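You operate a simulated robot arm through the tools that you are given. There is no shell and no other tool. Be economical: measure what you need, move in short steps, check, and stop when the job is done.

Carry out the task below with a simulated robot arm. There is one attempt and no reset: what you move stays moved.

Task
Pump the vacuum bag flat and seal it.
Fine: park the stopper in its holder, seat the pump in the valve, and put the pump back in its holder after.

It is judged by the outcome, as a careful person would: the job done as asked, and still so three seconds after it is handed in. It fails if anything else is knocked over, pushed out of place, dropped, spilled or broken. Lids that push on must go on centred and level and be pressed home; caps that screw on are set level and turned clockwise until they are tight.

Robot
A 6-joint arm with a two-finger parallel gripper, fixed in place. Base frame: the origin is at the foot of the arm, x ahead of it, y to its left, z up; the work surface is at about z = 0.62. Lengths are in m, angles in rad, forces in N, time in s.
With the tool pointing down near the work surface it reaches from about 0.14 to 0.6 m from the base axis. Its first joint turns from -1.152 to 1.152 rad. Payload 2.7 kg.
The TCP is the grasp point between the finger pads, 0.023 m short of the fingertips. In the tool frame z runs along the fingers and y along their closing line. Largest opening 0.094 m; finger width 0.038, thickness 0.01; the body of the gripper, 0.054 by 0.096 m, starts 0.039 m behind the TCP.
Orientation is that of the tool frame in the base frame, as a unit quaternion [w, x, y, z]. With the fingers straight down and closing along the base's y, the tool's x points along the base's -x, its y along +y and its z along -z.

Tools
- The arm moves only by the tool apply_moves. Its argument "deltas" is a list of rows, each an object (a shift or turn left out is 0, a gripper value left out holds the last) with "dr": the turn, a rotation vector about the tool's x, y, z in rad, a list of three; "xyz": the shift along the tool's x, y, z in m, a list of three; "claw": the finger opening in m, from 0 to 0.094. In form: [{"dr": [ax, ay, az], "xyz": [tx, ty, tz], "claw": claw}, ...]. A call has 1 to 8 rows; each row shifts and turns the commanded pose from where the row before left it, along the tool's axes as they then stand. Rows are played at 5 a second. More than 0.05 m and 0.15 rad between two rows, or a gripper value outside its range, and nothing of the call is played. A pose out of reach is approached as far as the arm can. The call stops where the force on the tool passes 40 N (or 10 N more than at its start, if that is more) or the arm is blocked; 0.2 s more then pass. Each finger travels about 0.045 m/s and halts on what it meets, pressing with about 31 N; the grip force reading is that of the motor and also rises with nothing between the fingers. The clock runs only during rows and for 0.2 s after the last one: add rows that do not move to give the fingers time. The reply holds the time, the measured pose of the TCP, the force on the tool along the base axes, the opening and the grip force, in the units named above and with some noise.
- Cameras (640 x 400 px; columns grow to the right, rows downward): "scene" is fixed at [0.0745, -0.4292, 1.4035]; the picture's right is [0.80, -0.59, 0.00], its down [-0.34, -0.46, -0.82] and it looks along [0.49, 0.66, -0.57] (base axes); focal length 324 px, centre (320, 200). "wrist" rides on the gripper at [-0.039, 0, -0.044] in the tool frame; the picture's right is [0.00, -1.00, 0.00], its down [0.97, 0.00, -0.24] and it looks along [0.24, 0.00, 0.97] (tool axes); focal length 218 px, centre (320, 200).
- camera(camera): a new picture of that camera. It takes no simulated time.
- locate(camera, pixels): for up to 12 pixels [column, row] of the newest picture of that camera ("zoom" is the newest enlarged one), the place [x, y, z] in the base frame of the surface seen there, good to about 0.003 m. It takes no simulated time.
- enlarge(camera, box): a new picture of the part [left, top, right, bottom] of that camera's present view, enlarged. It takes no simulated time.
- hand_in(): hands the job in; it is judged then, once.

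Keep the steps short. Do not move on a guess: measure, check each grasp and each placing, and mend mistakes. In all there are 80 turns and 54 pictures (those below and enlarged ones count). Leave the gripper open and the arm clear of the work at the hand-in unless told otherwise, and finish with a single line.

The tools are called after "Emit:" by a JSON object that holds its "name" and its "arguments". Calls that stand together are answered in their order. apply_moves: Moves the arm, as the interface text tells. Its arguments: {"type":"object","properties":{"deltas":{"type":"array","items":{"type":"object","properties":{"dr":{"type":"array","items":{"type":"number"}},"xyz":{"type":"array","items":{"type":"number"}},"claw":{"type":"number"}}}}},"required":["deltas"]} The other tools are called the same way: camera (camera) takes a picture; locate (camera, pixels) gives the place of the surface under pixels of a picture; enlarge (camera, box) takes an enlarged picture of a part of a camera's view; hand_in () hands the job in.

At the start:

```text
time_s: 0.0
ee_pos: [0.3809, 0.1492, 1.1329]
ee_rot: [0.002, -0.002, 1.0, 0.001]
ft_force: [1.0, -0.7, -0.4]
width: 0.0939
grasp_force: 0.0
```

scene: 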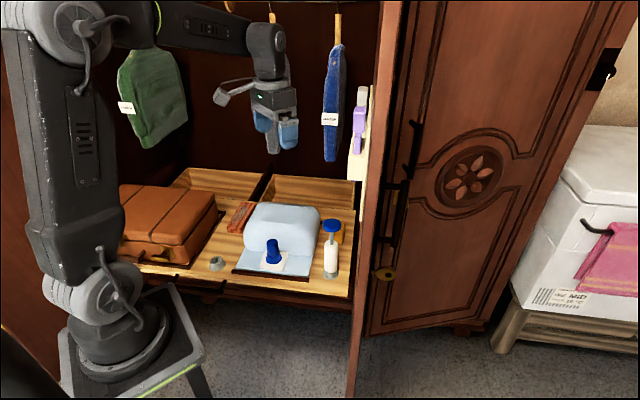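
wrist: 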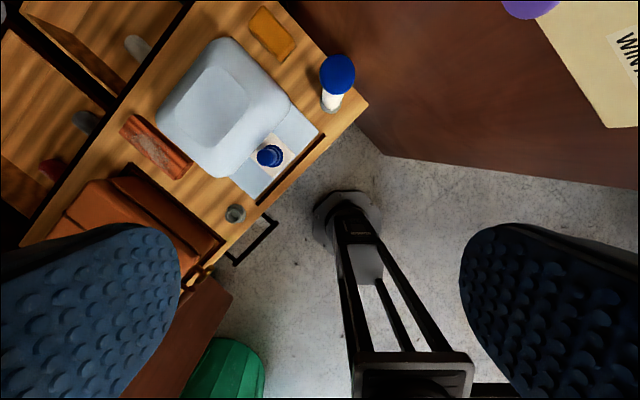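

I see the vacuum bag with a blue stopper in its valve, a white and blue pump at the right, and a small grey holder on the left. I'll enlarge the views to measure them.

Emit:
{"name": "enlarge", "arguments": {"camera": "scene", "box": [190, 180, 370, 300]}}

Emit:
{"name": "enlarge", "arguments": {"camera": "wrist", "box": [140, 20, 400, 240]}}

```text
3.33 times, centred on (280, 240) of scene
```

zoom: 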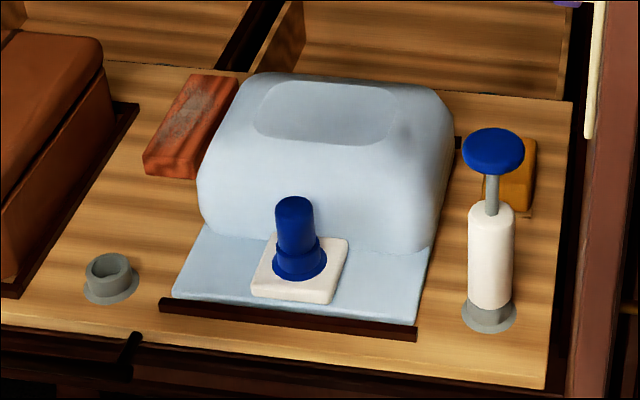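

```text
1.82 times, centred on (270, 130) of wrist
```

zoom: 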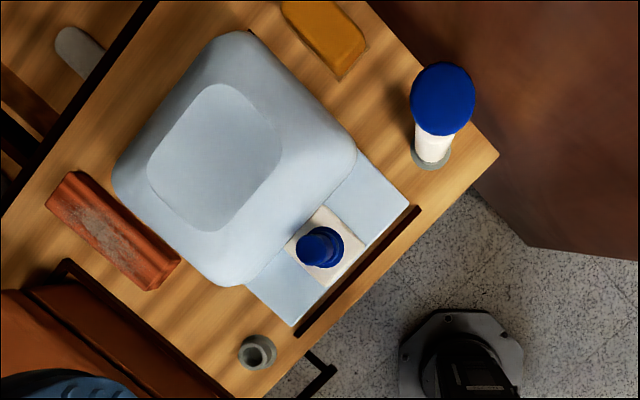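

Measuring stopper, pump, holder, valve and bag from the wrist zoom.

Emit:
{"name": "locate", "arguments": {"camera": "zoom", "pixels": [[310, 243], [333, 240], [345, 222], [443, 92], [443, 128], [433, 150], [262, 350], [256, 339], [242, 353], [220, 150], [300, 300], [200, 310]]}}

Emit:
{"name": "locate", "arguments": {"camera": "scene", "pixels": [[272, 240], [272, 250], [272, 258], [283, 262], [331, 225], [331, 240], [331, 250], [331, 266], [331, 275], [217, 259], [217, 266], [217, 273]]}}

```text
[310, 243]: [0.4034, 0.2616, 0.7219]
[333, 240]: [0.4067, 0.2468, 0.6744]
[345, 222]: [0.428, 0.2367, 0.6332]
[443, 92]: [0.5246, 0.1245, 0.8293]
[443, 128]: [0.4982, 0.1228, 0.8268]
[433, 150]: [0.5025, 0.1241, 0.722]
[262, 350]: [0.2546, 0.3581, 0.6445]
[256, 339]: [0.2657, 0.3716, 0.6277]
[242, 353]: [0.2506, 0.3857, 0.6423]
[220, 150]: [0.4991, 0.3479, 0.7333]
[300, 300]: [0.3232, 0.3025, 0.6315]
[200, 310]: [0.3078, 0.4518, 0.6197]
```

```text
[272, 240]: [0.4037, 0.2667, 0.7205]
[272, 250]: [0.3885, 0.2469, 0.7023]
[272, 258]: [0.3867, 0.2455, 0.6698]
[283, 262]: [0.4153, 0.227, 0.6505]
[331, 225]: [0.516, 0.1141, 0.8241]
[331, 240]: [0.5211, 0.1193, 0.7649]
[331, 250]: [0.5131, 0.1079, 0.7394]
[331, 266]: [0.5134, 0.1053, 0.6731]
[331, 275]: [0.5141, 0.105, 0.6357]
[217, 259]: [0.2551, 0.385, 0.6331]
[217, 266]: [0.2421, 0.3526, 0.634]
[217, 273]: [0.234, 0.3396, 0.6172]
```

The stopper is near (0.40, 0.257) with its top at 0.722. The pump knob is near (0.52, 0.12) at 0.828, and the holder ring near (0.252, 0.37). Before travelling I'll check where the hanging items are.

Emit:
{"name": "locate", "arguments": {"camera": "scene", "pixels": [[333, 60], [330, 155], [150, 60], [150, 140], [358, 130], [372, 200], [365, 300], [170, 210], [280, 215], [243, 215], [262, 285], [293, 277]]}}

Emit:
{"name": "apply_moves", "arguments": {"deltas": [{"xyz": [-0.004, 0.02, 0.03]}, {"xyz": [-0.004, 0.02, 0.03]}, {"xyz": [-0.004, 0.02, 0.03]}, {"xyz": [-0.004, 0.02, 0.03]}, {"xyz": [-0.004, 0.02, 0.03]}]}}

```text
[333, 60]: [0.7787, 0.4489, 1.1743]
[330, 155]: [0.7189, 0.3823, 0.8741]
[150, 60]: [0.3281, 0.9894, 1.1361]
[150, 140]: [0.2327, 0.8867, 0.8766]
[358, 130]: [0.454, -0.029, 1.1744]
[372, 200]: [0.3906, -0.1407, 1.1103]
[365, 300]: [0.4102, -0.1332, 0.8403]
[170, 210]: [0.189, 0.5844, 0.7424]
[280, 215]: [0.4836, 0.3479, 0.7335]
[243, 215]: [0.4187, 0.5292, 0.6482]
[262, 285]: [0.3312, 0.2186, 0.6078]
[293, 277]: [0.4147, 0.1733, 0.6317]
```

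```text
time_s: 1.2
ee_pos: [0.4013, 0.2469, 0.9782]
ee_rot: [0.002, 0.0, 1.0, 0.001]
ft_force: [0.4, 0.6, 0.2]
width: 0.0942
grasp_force: 0.1
```

The hanging items are far off. Next I turn to align the fingers with the bag's front edge, while staying high.

Emit:
{"name": "apply_moves", "arguments": {"deltas": [{"dr": [0, 0, -0.137]}, {"dr": [0, 0, -0.137]}, {"dr": [0, 0, -0.137]}, {"dr": [0, 0, -0.137]}, {"dr": [0, 0, -0.137]}, {"dr": [0, 0, -0.137]}]}}

Emit:
{"name": "camera", "arguments": {"camera": "wrist"}}

```text
time_s: 2.6
ee_pos: [0.4009, 0.2495, 0.9826]
ee_rot: [0.001, -0.401, 0.916, -0.001]
ft_force: [0.8, 0.7, -0.2]
width: 0.0938
grasp_force: 0.0
```

```text
49 pictures are left
```

wrist: 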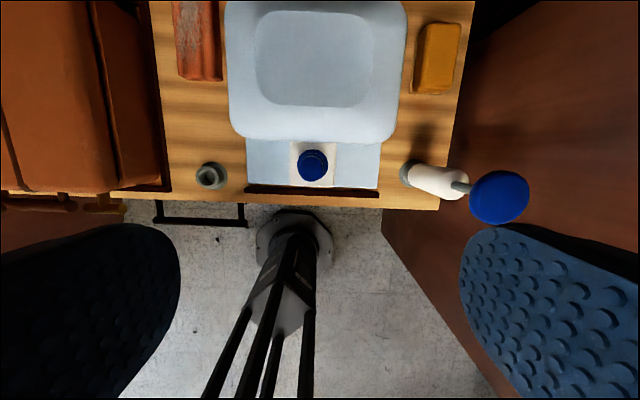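

Well aligned. I'll enlarge the stopper, pump and holder.

Emit:
{"name": "enlarge", "arguments": {"camera": "wrist", "box": [180, 110, 440, 220]}}

```text
2.46 times, centred on (310, 165) of wrist
```

zoom: 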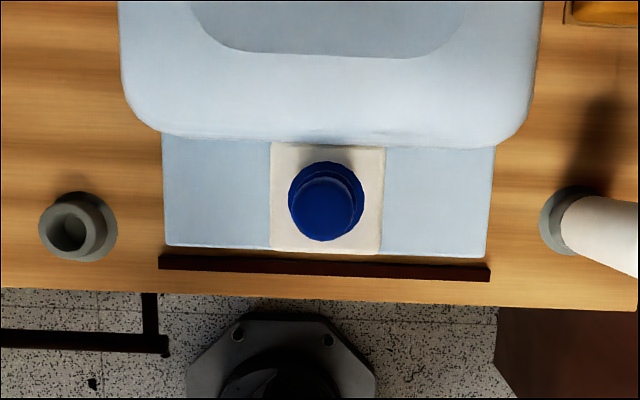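

Emit:
{"name": "locate", "arguments": {"camera": "zoom", "pixels": [[325, 208], [298, 208], [349, 208], [325, 184], [325, 232], [325, 166], [361, 195], [42, 228], [98, 228], [70, 198], [70, 256], [67, 232]]}}

Emit:
{"name": "locate", "arguments": {"camera": "wrist", "pixels": [[498, 197], [474, 197], [526, 197], [498, 175], [498, 218], [404, 173], [410, 162], [410, 187], [440, 181], [455, 186], [430, 168], [428, 195]]}}

```text
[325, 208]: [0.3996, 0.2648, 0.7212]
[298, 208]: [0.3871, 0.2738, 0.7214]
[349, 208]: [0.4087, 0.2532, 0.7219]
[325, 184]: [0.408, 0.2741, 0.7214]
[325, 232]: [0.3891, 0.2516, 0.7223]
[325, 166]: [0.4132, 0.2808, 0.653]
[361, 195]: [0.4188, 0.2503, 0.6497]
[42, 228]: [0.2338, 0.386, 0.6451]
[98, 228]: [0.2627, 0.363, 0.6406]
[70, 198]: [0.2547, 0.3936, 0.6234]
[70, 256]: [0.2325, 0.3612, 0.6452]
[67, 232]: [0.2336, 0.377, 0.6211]
```

```text
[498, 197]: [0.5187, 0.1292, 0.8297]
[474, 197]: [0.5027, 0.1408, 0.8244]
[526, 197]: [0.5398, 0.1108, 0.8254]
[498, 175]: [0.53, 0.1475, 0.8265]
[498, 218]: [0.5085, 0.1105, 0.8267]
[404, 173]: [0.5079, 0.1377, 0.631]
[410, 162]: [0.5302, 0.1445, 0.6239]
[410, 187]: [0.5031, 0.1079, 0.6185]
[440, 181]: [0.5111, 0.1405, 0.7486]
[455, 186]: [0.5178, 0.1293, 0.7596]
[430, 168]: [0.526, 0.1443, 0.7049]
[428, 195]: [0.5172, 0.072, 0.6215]
```

Stopper top centre is (0.3985, 0.263), diameter about 0.032. I'll go above it to z about 0.79.

Emit:
{"name": "apply_moves", "arguments": {"deltas": [{"xyz": [-0.0083, 0.0109, 0.03]}, {"xyz": [0, 0, 0.04]}, {"xyz": [0, 0, 0.04]}, {"xyz": [0, 0, 0.04]}, {"xyz": [0, 0, 0.04]}, {}]}}

Emit:
{"name": "camera", "arguments": {"camera": "wrist"}}

```text
time_s: 4.0
ee_pos: [0.402, 0.2608, 0.7922]
ee_rot: [0.002, -0.4, 0.916, 0.0]
ft_force: [0.0, -0.7, -0.6]
width: 0.094
grasp_force: 0.1
```

```text
47 pictures are left
```

wrist: 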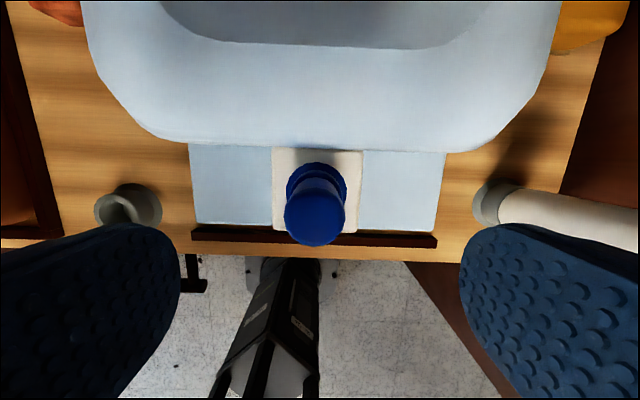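

Emit:
{"name": "locate", "arguments": {"camera": "wrist", "pixels": [[315, 218], [288, 218], [343, 218], [315, 240], [315, 194], [317, 168], [300, 180], [317, 140], [280, 165], [317, 110], [317, 70]]}}

```text
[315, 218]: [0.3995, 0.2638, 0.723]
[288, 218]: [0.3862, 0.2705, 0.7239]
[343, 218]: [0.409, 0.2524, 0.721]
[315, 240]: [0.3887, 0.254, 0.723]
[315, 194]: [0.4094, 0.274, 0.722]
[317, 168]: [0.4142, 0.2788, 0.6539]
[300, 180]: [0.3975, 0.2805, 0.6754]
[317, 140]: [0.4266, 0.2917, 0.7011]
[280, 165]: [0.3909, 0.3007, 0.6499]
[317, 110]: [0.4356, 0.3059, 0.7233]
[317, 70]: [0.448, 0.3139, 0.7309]
```

Centre (0.398, 0.2625). The bag front is 4 cm away, so it clears. Descending to grasp height 0.706 and closing.

Emit:
{"name": "apply_moves", "arguments": {"deltas": [{"xyz": [0.0013, 0.004, 0.02]}, {"xyz": [0, 0, 0.03]}, {"xyz": [0, 0, 0.036]}, {}, {"claw": 0.05}, {"claw": 0.02}, {"claw": 0.02}, {"claw": 0.02}]}}

```text
time_s: 5.8
ee_pos: [0.3932, 0.2636, 0.707]
ee_rot: [0.002, -0.399, 0.917, 0.0]
ft_force: [2.7, -2.1, 0.4]
width: 0.0349
grasp_force: 30.7
```

Gripped at width 0.035. Lifting gently in small steps while watching the force.

Emit:
{"name": "apply_moves", "arguments": {"deltas": [{"xyz": [0, 0, -0.005]}, {"xyz": [0, 0, -0.01]}, {"xyz": [0, 0, -0.015]}, {"xyz": [0, 0, -0.02]}]}}

Emit:
{"name": "enlarge", "arguments": {"camera": "scene", "box": [190, 180, 370, 300]}}

```text
time_s: 6.8
ee_pos: [0.3964, 0.2658, 0.7572]
ee_rot: [0.001, -0.401, 0.916, 0.0]
ft_force: [-0.5, 1.0, 0.2]
width: 0.0347
grasp_force: 30.3
```

```text
3.33 times, centred on (280, 240) of scene
```

zoom: 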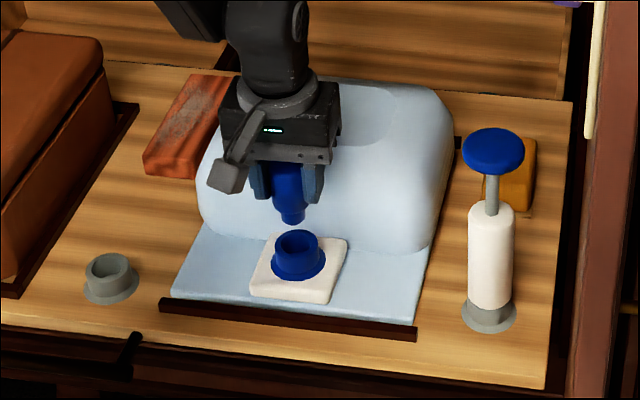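

The stopper pulled free, and the blue collar is the valve itself. I'll measure the valve, plug tip and holder.

Emit:
{"name": "locate", "arguments": {"camera": "zoom", "pixels": [[293, 220], [293, 208], [297, 233], [297, 252], [278, 243], [318, 243], [297, 242], [110, 258], [110, 281], [89, 270], [130, 270], [111, 268]]}}

```text
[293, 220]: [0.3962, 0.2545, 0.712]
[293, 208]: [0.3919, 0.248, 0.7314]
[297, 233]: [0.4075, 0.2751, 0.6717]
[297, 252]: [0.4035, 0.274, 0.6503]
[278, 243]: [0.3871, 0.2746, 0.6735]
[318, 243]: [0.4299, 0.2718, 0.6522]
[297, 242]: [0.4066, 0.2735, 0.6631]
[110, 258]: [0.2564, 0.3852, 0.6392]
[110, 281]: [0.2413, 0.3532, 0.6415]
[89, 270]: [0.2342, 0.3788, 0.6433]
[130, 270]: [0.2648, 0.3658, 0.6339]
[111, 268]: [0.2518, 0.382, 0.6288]
```

The plug tip is about 0.047 below the TCP. I'll lift and move sideways toward the holder, stopping short to look and check the clearance to the suitcase.

Emit:
{"name": "apply_moves", "arguments": {"deltas": [{"xyz": [0, 0, -0.03]}, {"xyz": [0.01, 0.03, -0.02]}, {"xyz": [0.01, 0.04, 0]}, {"xyz": [0.02, 0.04, 0]}, {"xyz": [0.02, 0.04, 0]}, {"xyz": [0, 0.03, 0]}, {}]}}

Emit:
{"name": "camera", "arguments": {"camera": "wrist"}}

```text
time_s: 8.4
ee_pos: [0.2247, 0.3417, 0.8059]
ee_rot: [0.002, -0.399, 0.917, 0.001]
ft_force: [0.7, -0.2, -0.6]
width: 0.0349
grasp_force: 30.7
```

```text
45 pictures are left
```

wrist: 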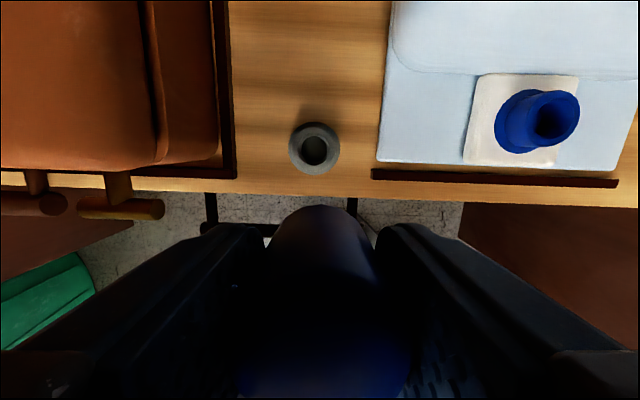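

Emit:
{"name": "locate", "arguments": {"camera": "wrist", "pixels": [[293, 148], [333, 148], [313, 170], [313, 128], [313, 148], [313, 155], [145, 100], [160, 100], [215, 100], [235, 130], [320, 208], [300, 148]]}}

Emit:
{"name": "enlarge", "arguments": {"camera": "wrist", "box": [260, 100, 380, 220]}}

```text
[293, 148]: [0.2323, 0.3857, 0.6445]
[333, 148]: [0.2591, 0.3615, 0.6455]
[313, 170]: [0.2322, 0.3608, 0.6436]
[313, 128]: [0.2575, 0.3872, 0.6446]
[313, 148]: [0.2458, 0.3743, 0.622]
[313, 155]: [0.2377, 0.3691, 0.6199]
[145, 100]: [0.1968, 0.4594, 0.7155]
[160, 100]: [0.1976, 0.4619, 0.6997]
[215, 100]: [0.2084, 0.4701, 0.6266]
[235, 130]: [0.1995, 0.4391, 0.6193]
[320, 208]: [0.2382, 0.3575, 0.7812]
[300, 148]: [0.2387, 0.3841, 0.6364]
```

```text
3.33 times, centred on (320, 160) of wrist
```

zoom: 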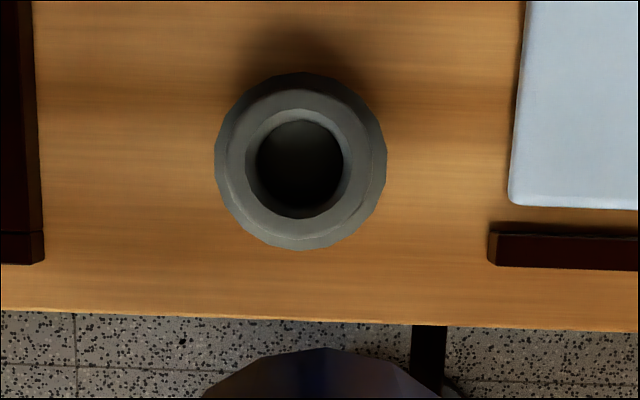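

Holder centre is (0.2453, 0.3738), rim at 0.645, and the suitcase is 9 cm away, which is clear. Moving over the holder and down until the tip is about 2 cm above the rim, then checking.

Emit:
{"name": "apply_moves", "arguments": {"deltas": [{"xyz": [-0.018, 0.003, 0]}, {"xyz": [-0.018, 0.003, 0]}, {"xyz": [0, 0, 0.04]}, {"xyz": [0, 0, 0.045]}, {}, {}]}}

Emit:
{"name": "enlarge", "arguments": {"camera": "scene", "box": [180, 220, 270, 280]}}

Emit:
{"name": "camera", "arguments": {"camera": "wrist"}}

```text
time_s: 9.8
ee_pos: [0.2421, 0.3709, 0.7229]
ee_rot: [0.003, -0.4, 0.917, 0.001]
ft_force: [0.7, 0.1, -0.4]
width: 0.0345
grasp_force: 30.6
```

```text
6.67 times, centred on (225, 250) of scene
```

zoom: 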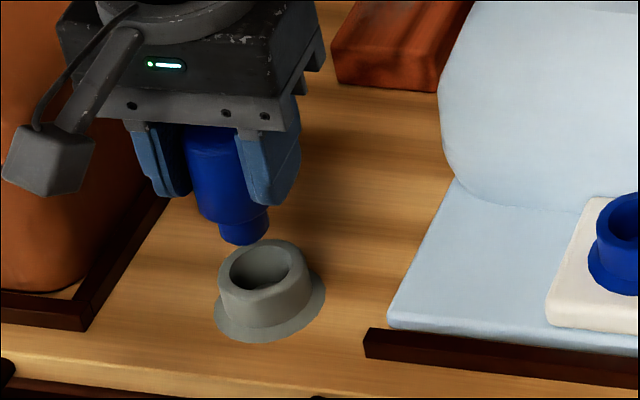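

```text
42 pictures are left
```

wrist: 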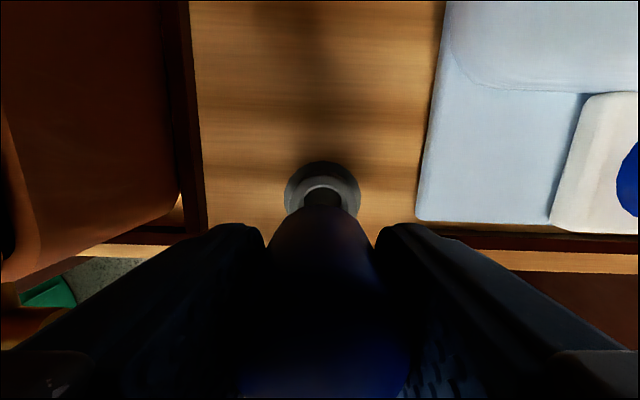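

The wrist view shows it centred sideways. I'll measure tip and rim in the scene zoom, then check the front–back direction.

Emit:
{"name": "enlarge", "arguments": {"camera": "scene", "box": [195, 230, 240, 275]}}

Emit:
{"name": "locate", "arguments": {"camera": "wrist", "pixels": [[288, 190], [357, 190], [322, 165], [322, 178], [322, 190], [322, 200], [322, 208], [322, 214], [322, 220]]}}

```text
8.89 times, centred on (218, 252) of scene
```

zoom: 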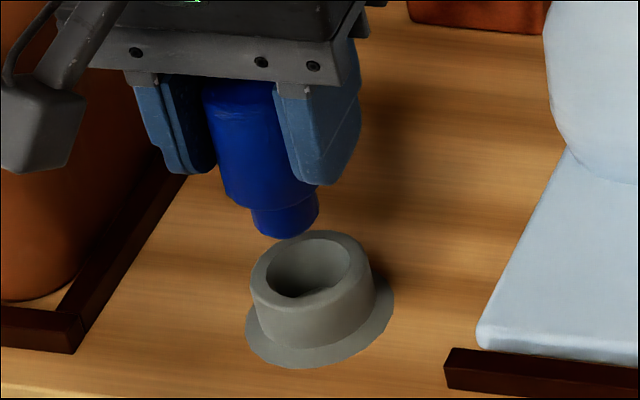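

```text
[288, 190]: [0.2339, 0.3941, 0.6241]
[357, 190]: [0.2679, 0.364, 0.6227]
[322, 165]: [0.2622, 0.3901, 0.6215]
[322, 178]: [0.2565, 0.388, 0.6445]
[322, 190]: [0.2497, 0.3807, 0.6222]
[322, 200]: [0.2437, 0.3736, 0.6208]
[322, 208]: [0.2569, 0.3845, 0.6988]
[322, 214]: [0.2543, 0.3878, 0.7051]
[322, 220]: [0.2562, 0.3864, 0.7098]
```

Emit:
{"name": "locate", "arguments": {"camera": "zoom", "pixels": [[262, 228], [285, 232], [308, 220], [225, 190], [250, 203], [285, 222], [255, 285], [310, 302], [367, 262], [310, 233], [240, 150], [268, 240]]}}

```text
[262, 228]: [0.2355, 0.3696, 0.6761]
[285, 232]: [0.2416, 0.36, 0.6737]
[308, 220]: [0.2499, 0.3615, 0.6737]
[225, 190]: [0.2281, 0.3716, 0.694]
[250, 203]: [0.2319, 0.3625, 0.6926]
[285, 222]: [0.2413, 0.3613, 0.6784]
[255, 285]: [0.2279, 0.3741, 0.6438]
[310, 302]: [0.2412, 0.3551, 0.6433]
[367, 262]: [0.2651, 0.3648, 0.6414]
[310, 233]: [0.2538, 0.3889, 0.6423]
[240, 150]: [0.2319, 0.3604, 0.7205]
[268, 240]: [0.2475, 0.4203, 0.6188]
```

Tip is at z 0.673 and about 2–4 mm short of the rim centre, toward the front. I'll correct half of that and lower gently; contact should come after about 0.047 m.

Emit:
{"name": "apply_moves", "arguments": {"deltas": [{"xyz": [-0.0025, 0, 0]}, {"xyz": [0, 0, 0.015]}, {"xyz": [0, 0, 0.01]}, {"xyz": [0, 0, 0.005]}, {}]}}

Emit:
{"name": "enlarge", "arguments": {"camera": "scene", "box": [195, 230, 240, 275]}}

```text
time_s: 11.0
ee_pos: [0.2435, 0.374, 0.6903]
ee_rot: [0.001, -0.4, 0.917, 0.0]
ft_force: [0.7, 0.8, -0.9]
width: 0.0346
grasp_force: 30.3
```

```text
8.89 times, centred on (218, 252) of scene
```

zoom: 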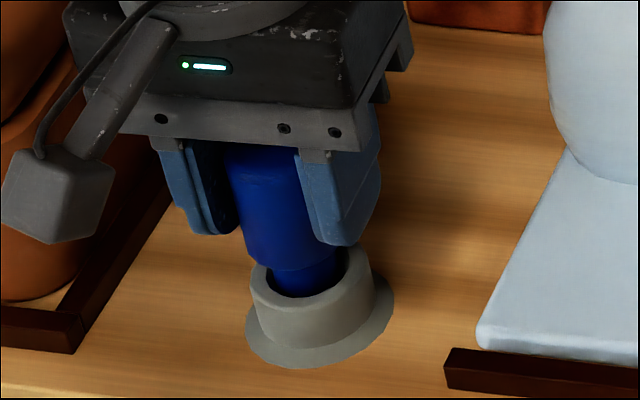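

The plug is inside the bore with no force. Lowering the rest slowly.

Emit:
{"name": "apply_moves", "arguments": {"deltas": [{"xyz": [0, 0, 0.005]}, {"xyz": [0, 0, 0.004]}, {"xyz": [0, 0, 0.003]}, {"xyz": [0, 0, 0.002]}, {}]}}

Emit:
{"name": "enlarge", "arguments": {"camera": "scene", "box": [195, 230, 240, 275]}}

```text
time_s: 12.2
ee_pos: [0.2453, 0.3732, 0.6785]
ee_rot: [0.001, -0.399, 0.917, 0.0]
ft_force: [4.1, -6.1, 1.4]
width: 0.0345
grasp_force: 31.0
```

```text
8.89 times, centred on (218, 252) of scene
```

zoom: 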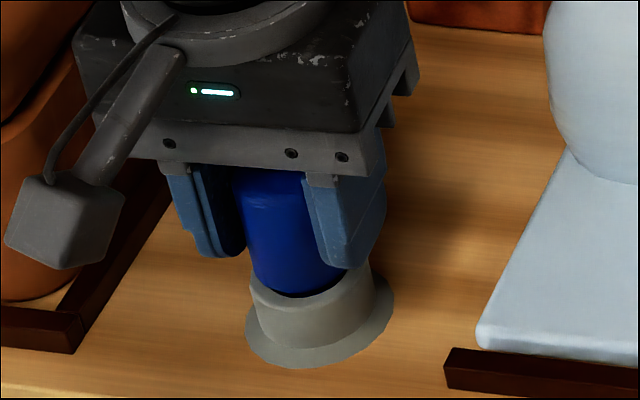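

Almost down, with 7 N of side force along −tool y. I'll relieve it by 1.5 mm and finish lowering.

Emit:
{"name": "apply_moves", "arguments": {"deltas": [{"xyz": [0, -0.0015, 0]}, {"xyz": [0, 0, 0.002]}, {"xyz": [0, 0, 0.001]}, {}]}}

```text
time_s: 13.2
ee_pos: [0.2449, 0.3742, 0.6765]
ee_rot: [0.003, -0.4, 0.917, 0.002]
ft_force: [0.2, -1.1, 12.8]
width: 0.0348
grasp_force: 31.1
```

Vertical force is 13 N with no side force, so the shoulder is on the rim. Opening the fingers and rising.

Emit:
{"name": "apply_moves", "arguments": {"deltas": [{"claw": 0.05}, {"claw": 0.07}, {"claw": 0.07}, {}, {"xyz": [0, 0, -0.03]}, {"xyz": [0, 0, -0.05]}, {"xyz": [0, 0, -0.05]}]}}

Emit:
{"name": "enlarge", "arguments": {"camera": "scene", "box": [180, 200, 340, 300]}}

```text
time_s: 14.8
ee_pos: [0.2434, 0.3704, 0.8096]
ee_rot: [0.001, -0.4, 0.917, 0.0]
ft_force: [-0.4, -0.3, 0.7]
width: 0.0701
grasp_force: 0.1
```

```text
4.00 times, centred on (260, 250) of scene
```

zoom: 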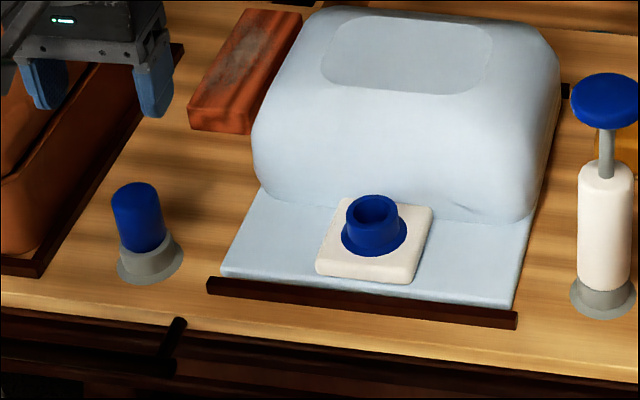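

The stopper is parked upright in its holder, and the valve is open. Rising and travelling toward the pump at z about 0.95.

Emit:
{"name": "apply_moves", "arguments": {"deltas": [{"xyz": [0, 0, -0.047], "claw": 0.094}, {"xyz": [0, -0.02, -0.045]}, {"xyz": [0, -0.03, -0.038]}, {"xyz": [0, -0.045, 0]}, {"xyz": [0, -0.045, 0]}, {"xyz": [0, -0.045, 0]}, {"xyz": [0, -0.045, 0]}, {"xyz": [0, -0.04, 0]}]}}

Emit:
{"name": "camera", "arguments": {"camera": "wrist"}}

```text
time_s: 16.6
ee_pos: [0.4421, 0.1876, 0.9378]
ee_rot: [0.001, -0.401, 0.916, 0.0]
ft_force: [-0.2, -0.7, -0.3]
width: 0.094
grasp_force: 0.0
```

```text
37 pictures are left
```

wrist: 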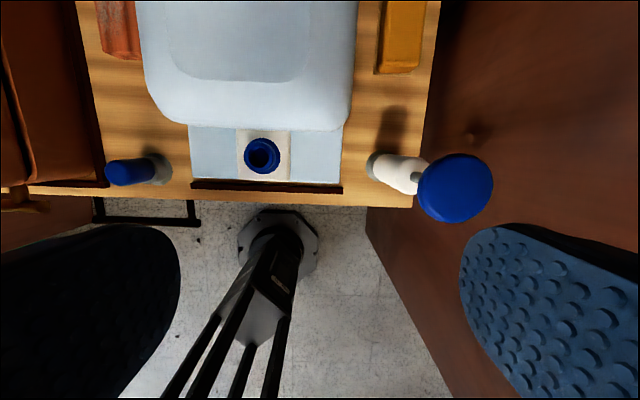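

Emit:
{"name": "locate", "arguments": {"camera": "wrist", "pixels": [[455, 187], [422, 187], [490, 187], [455, 157], [455, 218], [520, 187], [580, 187], [500, 60], [440, 240], [600, 100], [262, 156], [262, 148]]}}

Emit:
{"name": "enlarge", "arguments": {"camera": "wrist", "box": [220, 120, 300, 200]}}

```text
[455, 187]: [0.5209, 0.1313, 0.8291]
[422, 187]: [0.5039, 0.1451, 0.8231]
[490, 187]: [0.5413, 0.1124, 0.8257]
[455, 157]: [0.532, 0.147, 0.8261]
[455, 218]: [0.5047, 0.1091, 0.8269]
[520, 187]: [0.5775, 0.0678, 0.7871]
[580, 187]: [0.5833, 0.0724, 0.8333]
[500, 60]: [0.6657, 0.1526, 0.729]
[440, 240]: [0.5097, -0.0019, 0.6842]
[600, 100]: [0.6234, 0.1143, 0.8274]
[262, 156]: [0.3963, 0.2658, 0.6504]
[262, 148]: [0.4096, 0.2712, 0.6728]
```

```text
5.00 times, centred on (260, 160) of wrist
```

zoom: 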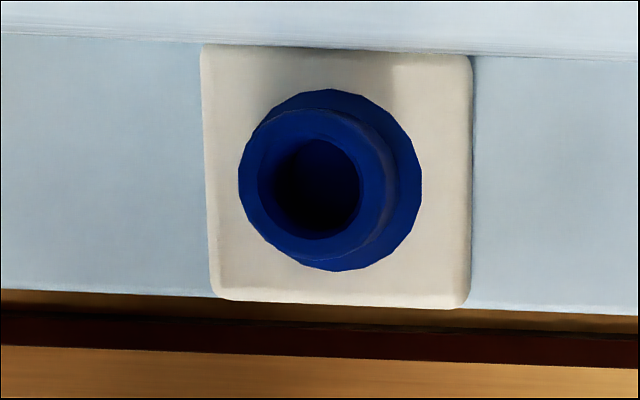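

Knob centre is (0.5206, 0.129), diameter 0.05, and the door is 8.5 cm to its right, so a 0.07 opening clears. Moving above the knob.

Emit:
{"name": "apply_moves", "arguments": {"deltas": [{"xyz": [-0.005, -0.045, 0], "claw": 0.074}, {"xyz": [-0.005, -0.0525, 0]}, {"xyz": [0, 0, 0.03]}, {"xyz": [0, 0, 0.03]}, {}]}}

Emit:
{"name": "camera", "arguments": {"camera": "wrist"}}

Emit:
{"name": "camera", "arguments": {"camera": "scene"}}

```text
refused: row 2 steps farther than a row can; nothing moved
```

```text
35 pictures are left
```

wrist: 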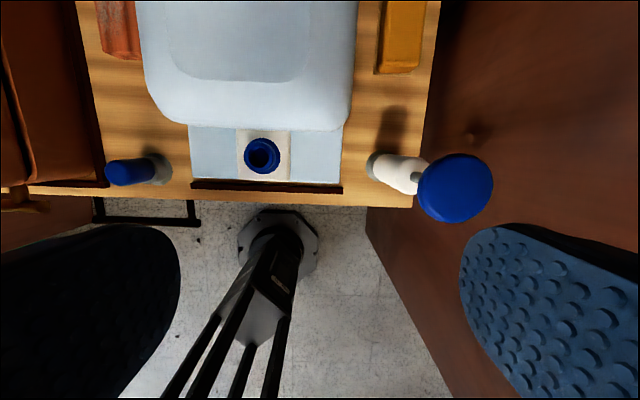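

```text
34 pictures are left
```

scene: 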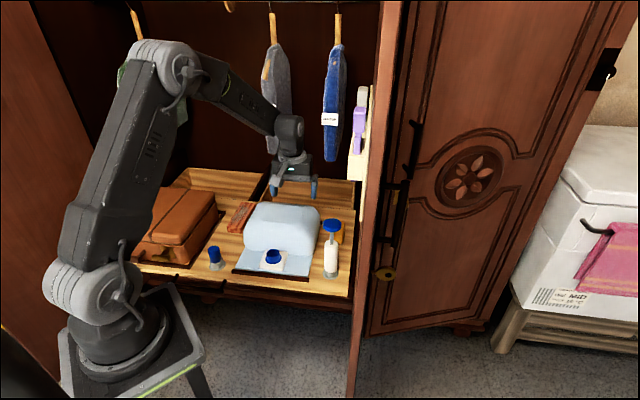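

One row was just over the step limit. Splitting the move into smaller steps.

Emit:
{"name": "apply_moves", "arguments": {"deltas": [{"xyz": [-0.004, -0.033, 0], "claw": 0.074}, {"xyz": [-0.003, -0.033, 0]}, {"xyz": [-0.003, -0.0315, 0]}, {"xyz": [0, 0, 0.03]}, {"xyz": [0, 0, 0.03]}, {}]}}

Emit:
{"name": "camera", "arguments": {"camera": "wrist"}}

```text
time_s: 18.0
ee_pos: [0.5221, 0.133, 0.8751]
ee_rot: [0.002, -0.4, 0.916, 0.0]
ft_force: [-0.6, 0.7, -0.9]
width: 0.0738
grasp_force: 0.0
```

```text
33 pictures are left
```

wrist: 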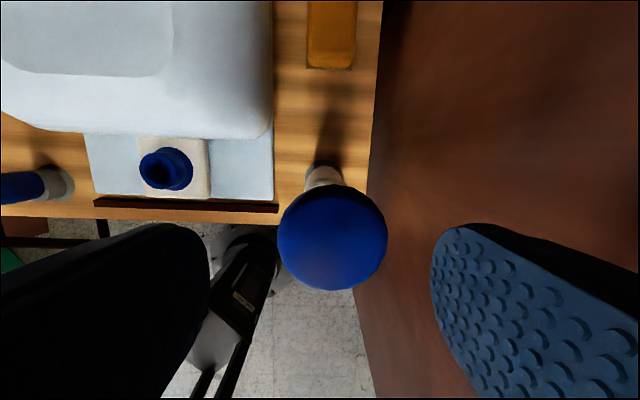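

Knob centre is at pixel (332, 238), so it needs a 5 mm shift along −tool y. Then descending to z 0.815 and closing on the knob.

Emit:
{"name": "apply_moves", "arguments": {"deltas": [{"xyz": [0.001, -0.005, 0]}, {"xyz": [0, 0, 0.03]}, {"xyz": [0, 0, 0.03]}, {}, {"claw": 0.055}, {"claw": 0.035}, {"claw": 0.035}, {}]}}

Emit:
{"name": "enlarge", "arguments": {"camera": "scene", "box": [280, 190, 380, 290]}}

```text
time_s: 19.8
ee_pos: [0.5272, 0.1259, 0.8165]
ee_rot: [0.002, -0.4, 0.917, 0.0]
ft_force: [0.9, -0.8, 0.4]
width: 0.0524
grasp_force: 31.0
```

```text
4.00 times, centred on (330, 240) of scene
```

zoom: 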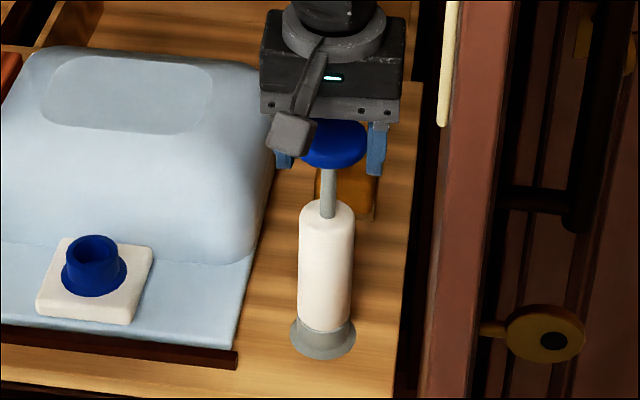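

Gripped at width 0.052 with almost no side load. A gentle lift of 3 cm will show whether the body comes along.

Emit:
{"name": "apply_moves", "arguments": {"deltas": [{"xyz": [0, 0, -0.005]}, {"xyz": [0, 0, -0.01]}, {"xyz": [0, 0, -0.015]}, {}]}}

Emit:
{"name": "enlarge", "arguments": {"camera": "scene", "box": [280, 190, 380, 290]}}

```text
time_s: 20.8
ee_pos: [0.5248, 0.1264, 0.846]
ee_rot: [0.002, -0.4, 0.916, -0.001]
ft_force: [0.3, 0.6, -1.7]
width: 0.0522
grasp_force: 30.8
```

```text
4.00 times, centred on (330, 240) of scene
```

zoom: 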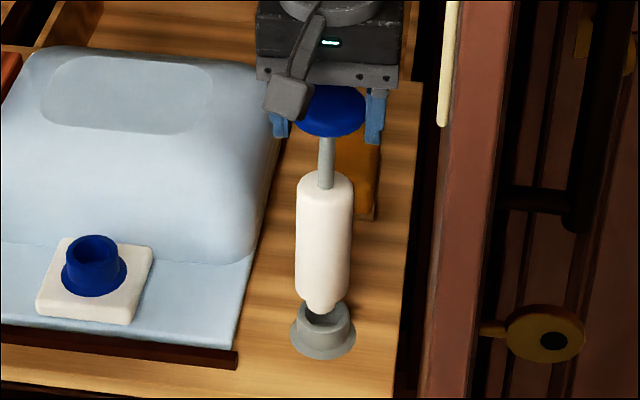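

The whole pump lifts cleanly and hangs straight. Lifting another 7.5 cm and checking the nozzle.

Emit:
{"name": "apply_moves", "arguments": {"deltas": [{"xyz": [0, 0, -0.025]}, {"xyz": [0, 0, -0.025]}, {"xyz": [0, 0, -0.025]}, {}]}}

Emit:
{"name": "enlarge", "arguments": {"camera": "scene", "box": [260, 170, 380, 290]}}

Emit:
{"name": "camera", "arguments": {"camera": "wrist"}}

```text
time_s: 21.8
ee_pos: [0.5275, 0.1281, 0.9211]
ee_rot: [0.001, -0.4, 0.917, -0.001]
ft_force: [0.0, -0.1, -1.4]
width: 0.0524
grasp_force: 31.0
```

```text
3.33 times, centred on (320, 230) of scene
```

zoom: 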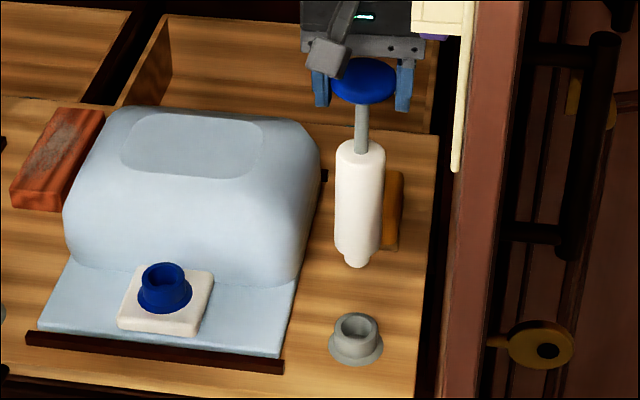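

```text
29 pictures are left
```

wrist: 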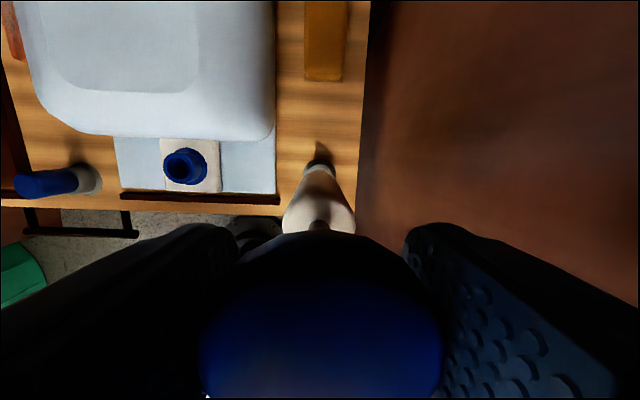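

Emit:
{"name": "locate", "arguments": {"camera": "zoom", "pixels": [[357, 264], [346, 257], [368, 257], [338, 245], [380, 240], [360, 245], [355, 316], [357, 346], [335, 328], [379, 328], [356, 330], [361, 165]]}}

Emit:
{"name": "locate", "arguments": {"camera": "wrist", "pixels": [[165, 167], [207, 167], [185, 151], [185, 183], [183, 168], [172, 167], [195, 167], [190, 181]]}}

```text
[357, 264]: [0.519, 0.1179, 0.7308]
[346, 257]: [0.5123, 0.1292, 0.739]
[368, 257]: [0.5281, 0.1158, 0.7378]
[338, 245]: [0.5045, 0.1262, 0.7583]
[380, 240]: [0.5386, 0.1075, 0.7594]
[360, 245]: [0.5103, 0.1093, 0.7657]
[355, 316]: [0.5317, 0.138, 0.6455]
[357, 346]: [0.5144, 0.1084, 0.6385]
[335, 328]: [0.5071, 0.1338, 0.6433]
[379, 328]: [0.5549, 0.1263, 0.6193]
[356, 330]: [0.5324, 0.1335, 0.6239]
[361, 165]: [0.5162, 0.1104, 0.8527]
```

```text
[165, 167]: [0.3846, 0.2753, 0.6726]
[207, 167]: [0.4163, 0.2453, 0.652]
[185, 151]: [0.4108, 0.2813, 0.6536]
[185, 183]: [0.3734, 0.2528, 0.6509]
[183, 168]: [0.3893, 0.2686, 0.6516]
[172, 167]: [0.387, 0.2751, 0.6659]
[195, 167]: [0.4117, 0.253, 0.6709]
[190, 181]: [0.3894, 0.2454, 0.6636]
```

Nozzle tip is at z 0.730 (0.191 below the TCP), and the valve rim is at 0.673, centred near (0.398, 0.263). Carrying the pump across, keeping in front of the bag.

Emit:
{"name": "apply_moves", "arguments": {"deltas": [{"xyz": [0, 0.03, 0]}, {"xyz": [0, 0.04, 0]}, {"xyz": [0, 0.04, 0]}, {"xyz": [-0.005, 0.04, 0]}, {"xyz": [-0.008, 0.034, 0]}, {}, {}]}}

Emit:
{"name": "enlarge", "arguments": {"camera": "scene", "box": [230, 190, 320, 280]}}

Emit:
{"name": "camera", "arguments": {"camera": "wrist"}}

```text
time_s: 23.4
ee_pos: [0.3973, 0.2591, 0.9208]
ee_rot: [0.002, -0.4, 0.917, -0.001]
ft_force: [0.6, 0.7, -1.8]
width: 0.0524
grasp_force: 30.6
```

```text
4.44 times, centred on (275, 235) of scene
```

zoom: 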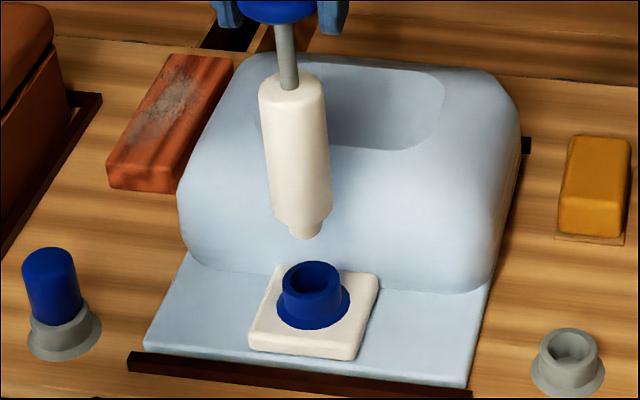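

```text
27 pictures are left
```

wrist: 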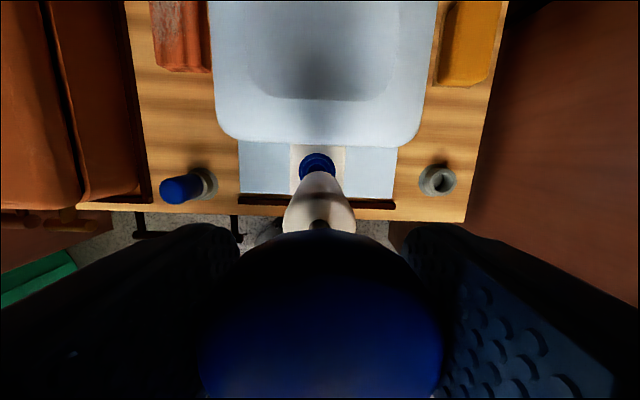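

Emit:
{"name": "locate", "arguments": {"camera": "zoom", "pixels": [[306, 234], [292, 230], [320, 228], [277, 210], [329, 205], [300, 200], [313, 299], [285, 283], [339, 285], [312, 264], [270, 120], [322, 115]]}}

Emit:
{"name": "locate", "arguments": {"camera": "wrist", "pixels": [[299, 167], [335, 167], [317, 153], [304, 162], [331, 162], [317, 157]]}}

```text
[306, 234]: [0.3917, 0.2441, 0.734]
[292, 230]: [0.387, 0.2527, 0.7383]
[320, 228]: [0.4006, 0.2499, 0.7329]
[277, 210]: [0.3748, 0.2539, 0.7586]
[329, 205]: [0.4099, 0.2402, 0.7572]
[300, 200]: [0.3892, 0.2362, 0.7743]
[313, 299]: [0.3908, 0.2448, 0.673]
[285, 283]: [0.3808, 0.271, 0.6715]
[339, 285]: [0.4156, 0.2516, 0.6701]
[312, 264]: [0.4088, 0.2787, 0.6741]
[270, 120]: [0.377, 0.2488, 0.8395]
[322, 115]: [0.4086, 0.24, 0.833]
```

```text
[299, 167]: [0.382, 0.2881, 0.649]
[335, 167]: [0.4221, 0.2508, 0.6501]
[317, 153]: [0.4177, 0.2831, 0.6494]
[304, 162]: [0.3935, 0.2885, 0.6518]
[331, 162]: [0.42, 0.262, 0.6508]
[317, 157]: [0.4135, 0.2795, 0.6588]
```

The nozzle is about 5 mm in front of and 3 mm right of the valve centre. Correcting that, then lowering 4 cm and checking.

Emit:
{"name": "apply_moves", "arguments": {"deltas": [{"xyz": [-0.005, 0.003, 0]}, {"xyz": [0, 0, 0.02]}, {"xyz": [0, 0, 0.02]}, {}, {}]}}

Emit:
{"name": "enlarge", "arguments": {"camera": "scene", "box": [250, 220, 300, 270]}}

Emit:
{"name": "enlarge", "arguments": {"camera": "wrist", "box": [260, 130, 380, 250]}}

```text
time_s: 24.6
ee_pos: [0.3967, 0.2693, 0.8794]
ee_rot: [0.002, -0.4, 0.916, 0.0]
ft_force: [-0.2, 0.4, -1.7]
width: 0.052
grasp_force: 30.3
```

```text
8.00 times, centred on (275, 245) of scene
```

zoom: 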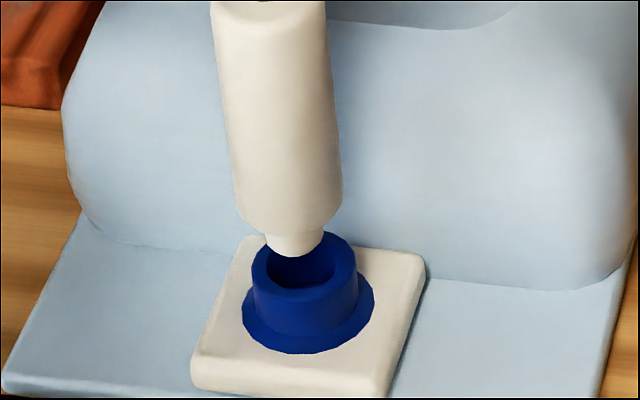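

```text
3.33 times, centred on (320, 190) of wrist
```

zoom: 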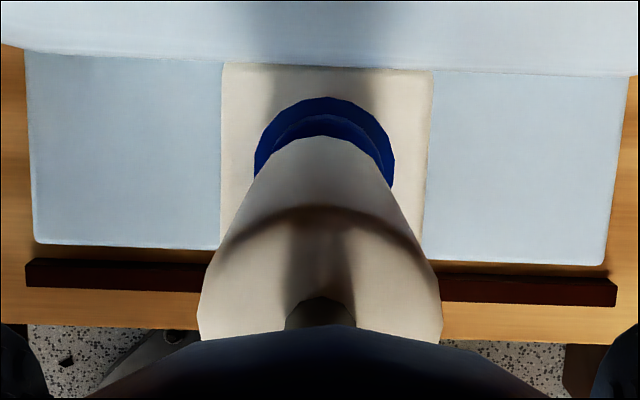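

Emit:
{"name": "enlarge", "arguments": {"camera": "scene", "box": [255, 230, 295, 270]}}

```text
10.00 times, centred on (275, 250) of scene
```

zoom: 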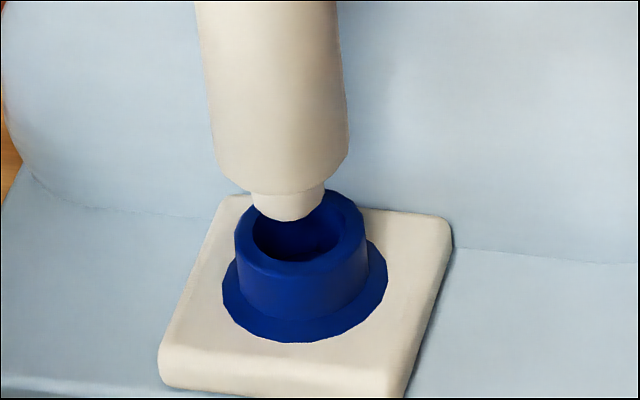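

Emit:
{"name": "locate", "arguments": {"camera": "zoom", "pixels": [[288, 215], [262, 210], [315, 208], [288, 203], [302, 275], [239, 240], [366, 235], [278, 120], [215, 120], [342, 120], [250, 255], [345, 262]]}}

```text
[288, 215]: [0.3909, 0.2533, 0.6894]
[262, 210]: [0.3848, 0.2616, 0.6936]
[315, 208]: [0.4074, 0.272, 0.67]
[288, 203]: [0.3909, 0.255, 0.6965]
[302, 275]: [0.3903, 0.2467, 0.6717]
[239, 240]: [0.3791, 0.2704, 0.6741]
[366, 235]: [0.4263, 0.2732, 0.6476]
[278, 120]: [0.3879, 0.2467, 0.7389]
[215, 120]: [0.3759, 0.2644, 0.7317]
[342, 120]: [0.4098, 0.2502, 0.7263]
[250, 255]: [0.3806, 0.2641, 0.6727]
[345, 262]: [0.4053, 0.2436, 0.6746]
```

Remaining offset is about 3 mm (tool −x 2.5 mm, −y 1.7 mm) and the bore clearance is about 3.5 mm. Correcting, then lowering gently into the bore.

Emit:
{"name": "apply_moves", "arguments": {"deltas": [{"xyz": [-0.0025, -0.0017, 0]}, {"xyz": [0, 0, 0.01]}, {"xyz": [0, 0, 0.007]}, {"xyz": [0, 0, 0.005]}, {}]}}

Emit:
{"name": "enlarge", "arguments": {"camera": "scene", "box": [255, 230, 295, 270]}}

```text
time_s: 25.8
ee_pos: [0.4017, 0.2684, 0.8584]
ee_rot: [0.002, -0.4, 0.916, 0.0]
ft_force: [0.6, -0.3, -2.0]
width: 0.0517
grasp_force: 30.9
```

```text
10.00 times, centred on (275, 250) of scene
```

zoom: 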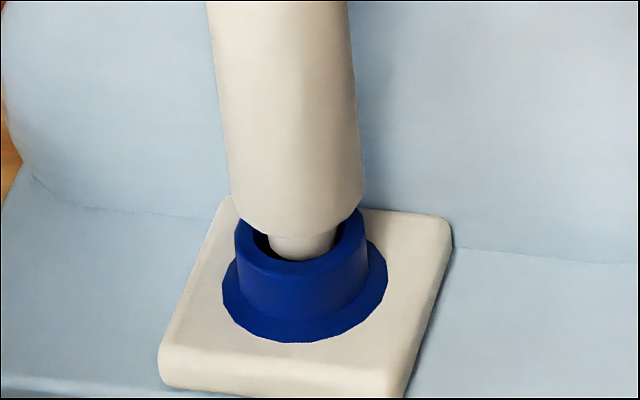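

The nozzle has entered the bore with no force. Continuing down to the expected seat at TCP z about 0.844.

Emit:
{"name": "apply_moves", "arguments": {"deltas": [{"xyz": [0, 0, 0.005]}, {"xyz": [0, 0, 0.005]}, {"xyz": [0, 0, 0.003]}, {"xyz": [0, 0, 0.002]}, {}]}}

Emit:
{"name": "enlarge", "arguments": {"camera": "scene", "box": [240, 190, 310, 270]}}

```text
time_s: 27.0
ee_pos: [0.4018, 0.2684, 0.8437]
ee_rot: [0.002, -0.399, 0.917, 0.0]
ft_force: [-1.7, 2.5, 1.2]
width: 0.0519
grasp_force: 30.9
```

```text
5.00 times, centred on (275, 230) of scene
```

zoom: 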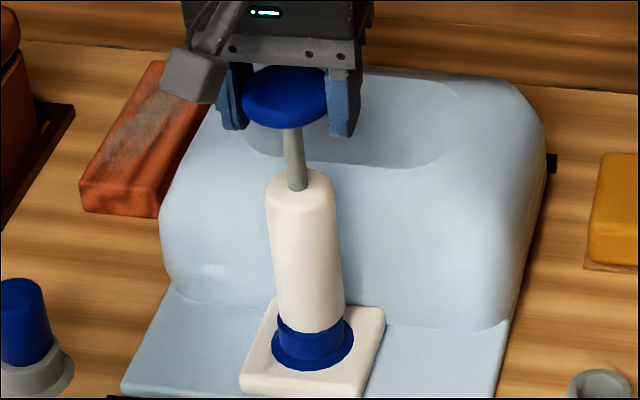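

The pump body sits on the valve collar. Starting the first down-stroke, with 0.03 m at first.

Emit:
{"name": "apply_moves", "arguments": {"deltas": [{"xyz": [0, 0, 0.005]}, {"xyz": [0, 0, 0.01]}, {"xyz": [0, 0, 0.01]}, {"xyz": [0, 0, 0.01]}, {}]}}

Emit:
{"name": "enlarge", "arguments": {"camera": "scene", "box": [240, 190, 310, 270]}}

```text
time_s: 28.2
ee_pos: [0.4032, 0.2678, 0.8081]
ee_rot: [0.002, -0.4, 0.916, 0.0]
ft_force: [0.7, -1.4, 5.0]
width: 0.0519
grasp_force: 31.3
```

```text
5.00 times, centred on (275, 230) of scene
```

zoom: 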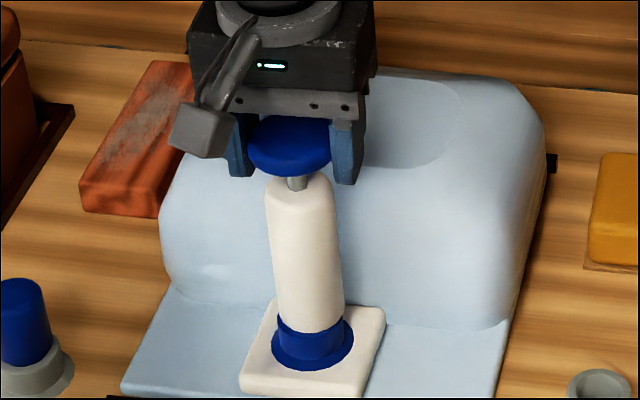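

The plunger slides at about 5 N. Pushing on to the bottom, carefully.

Emit:
{"name": "apply_moves", "arguments": {"deltas": [{"xyz": [0, 0, 0.005]}, {"xyz": [0, 0, 0.004]}, {"xyz": [0, 0, 0.003]}, {"xyz": [0, 0, 0.003]}, {}]}}

```text
time_s: 29.4
ee_pos: [0.403, 0.2698, 0.7934]
ee_rot: [0.001, -0.399, 0.917, -0.001]
ft_force: [-0.4, -3.5, 7.2]
width: 0.0519
grasp_force: 31.1
```

Emit:
{"name": "apply_moves", "arguments": {"deltas": [{"xyz": [0, 0, 0.002]}, {"xyz": [0, 0, 0.002]}, {}]}}

Emit:
{"name": "enlarge", "arguments": {"camera": "scene", "box": [240, 190, 310, 270]}}

```text
time_s: 30.2
ee_pos: [0.4025, 0.2682, 0.79]
ee_rot: [0.001, -0.4, 0.917, 0.0]
ft_force: [-4.3, -2.7, 16.4]
width: 0.0518
grasp_force: 31.0
```

```text
5.00 times, centred on (275, 230) of scene
```

zoom: 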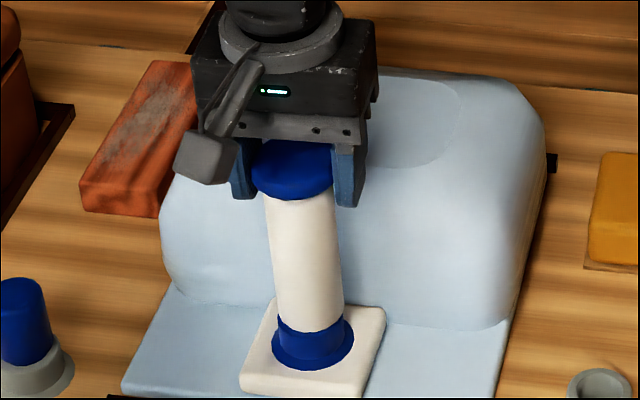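

The stroke bottoms at TCP z 0.790 with 16 N, so the stroke is about 0.053. Now the up-stroke, stopping just under the top at 0.840.

Emit:
{"name": "apply_moves", "arguments": {"deltas": [{"xyz": [0, 0, -0.01]}, {"xyz": [0, 0, -0.01]}, {"xyz": [0, 0, -0.01]}, {"xyz": [0, 0, -0.01]}, {"xyz": [0, 0, -0.01]}, {}]}}

Emit:
{"name": "enlarge", "arguments": {"camera": "scene", "box": [240, 190, 310, 270]}}

```text
time_s: 31.6
ee_pos: [0.4031, 0.2689, 0.8407]
ee_rot: [0.001, -0.399, 0.917, -0.001]
ft_force: [-0.8, 0.6, 1.3]
width: 0.0518
grasp_force: 30.5
```

```text
5.00 times, centred on (275, 230) of scene
```

zoom: 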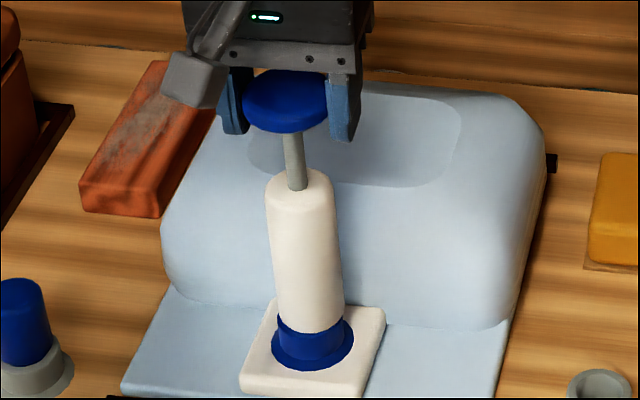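

The bag sank visibly and the pump stays seated. Repeating full strokes, one per call.

Emit:
{"name": "apply_moves", "arguments": {"deltas": [{"xyz": [0, 0, 0.0165]}, {"xyz": [0, 0, 0.0165]}, {"xyz": [0, 0, 0.0165]}, {}, {"xyz": [0, 0, -0.0165]}, {"xyz": [0, 0, -0.0165]}, {"xyz": [0, 0, -0.0165]}, {}]}}

Emit:
{"name": "apply_moves", "arguments": {"deltas": [{"xyz": [0, 0, 0.0165]}, {"xyz": [0, 0, 0.0165]}, {"xyz": [0, 0, 0.0165]}, {}, {"xyz": [0, 0, -0.0165]}, {"xyz": [0, 0, -0.0165]}, {"xyz": [0, 0, -0.0165]}, {}]}}

Emit:
{"name": "enlarge", "arguments": {"camera": "scene", "box": [240, 190, 310, 270]}}

```text
time_s: 33.4
ee_pos: [0.4024, 0.2652, 0.8402]
ee_rot: [0.001, -0.399, 0.917, -0.001]
ft_force: [0.1, -1.3, 1.9]
width: 0.0518
grasp_force: 31.0
```

```text
time_s: 35.2
ee_pos: [0.4019, 0.2666, 0.8368]
ee_rot: [0.001, -0.4, 0.916, 0.0]
ft_force: [1.6, 0.0, 2.0]
width: 0.0517
grasp_force: 30.6
```

```text
5.00 times, centred on (275, 230) of scene
```

zoom: 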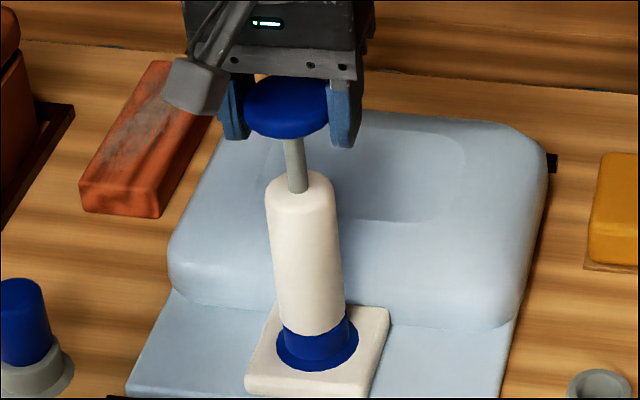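

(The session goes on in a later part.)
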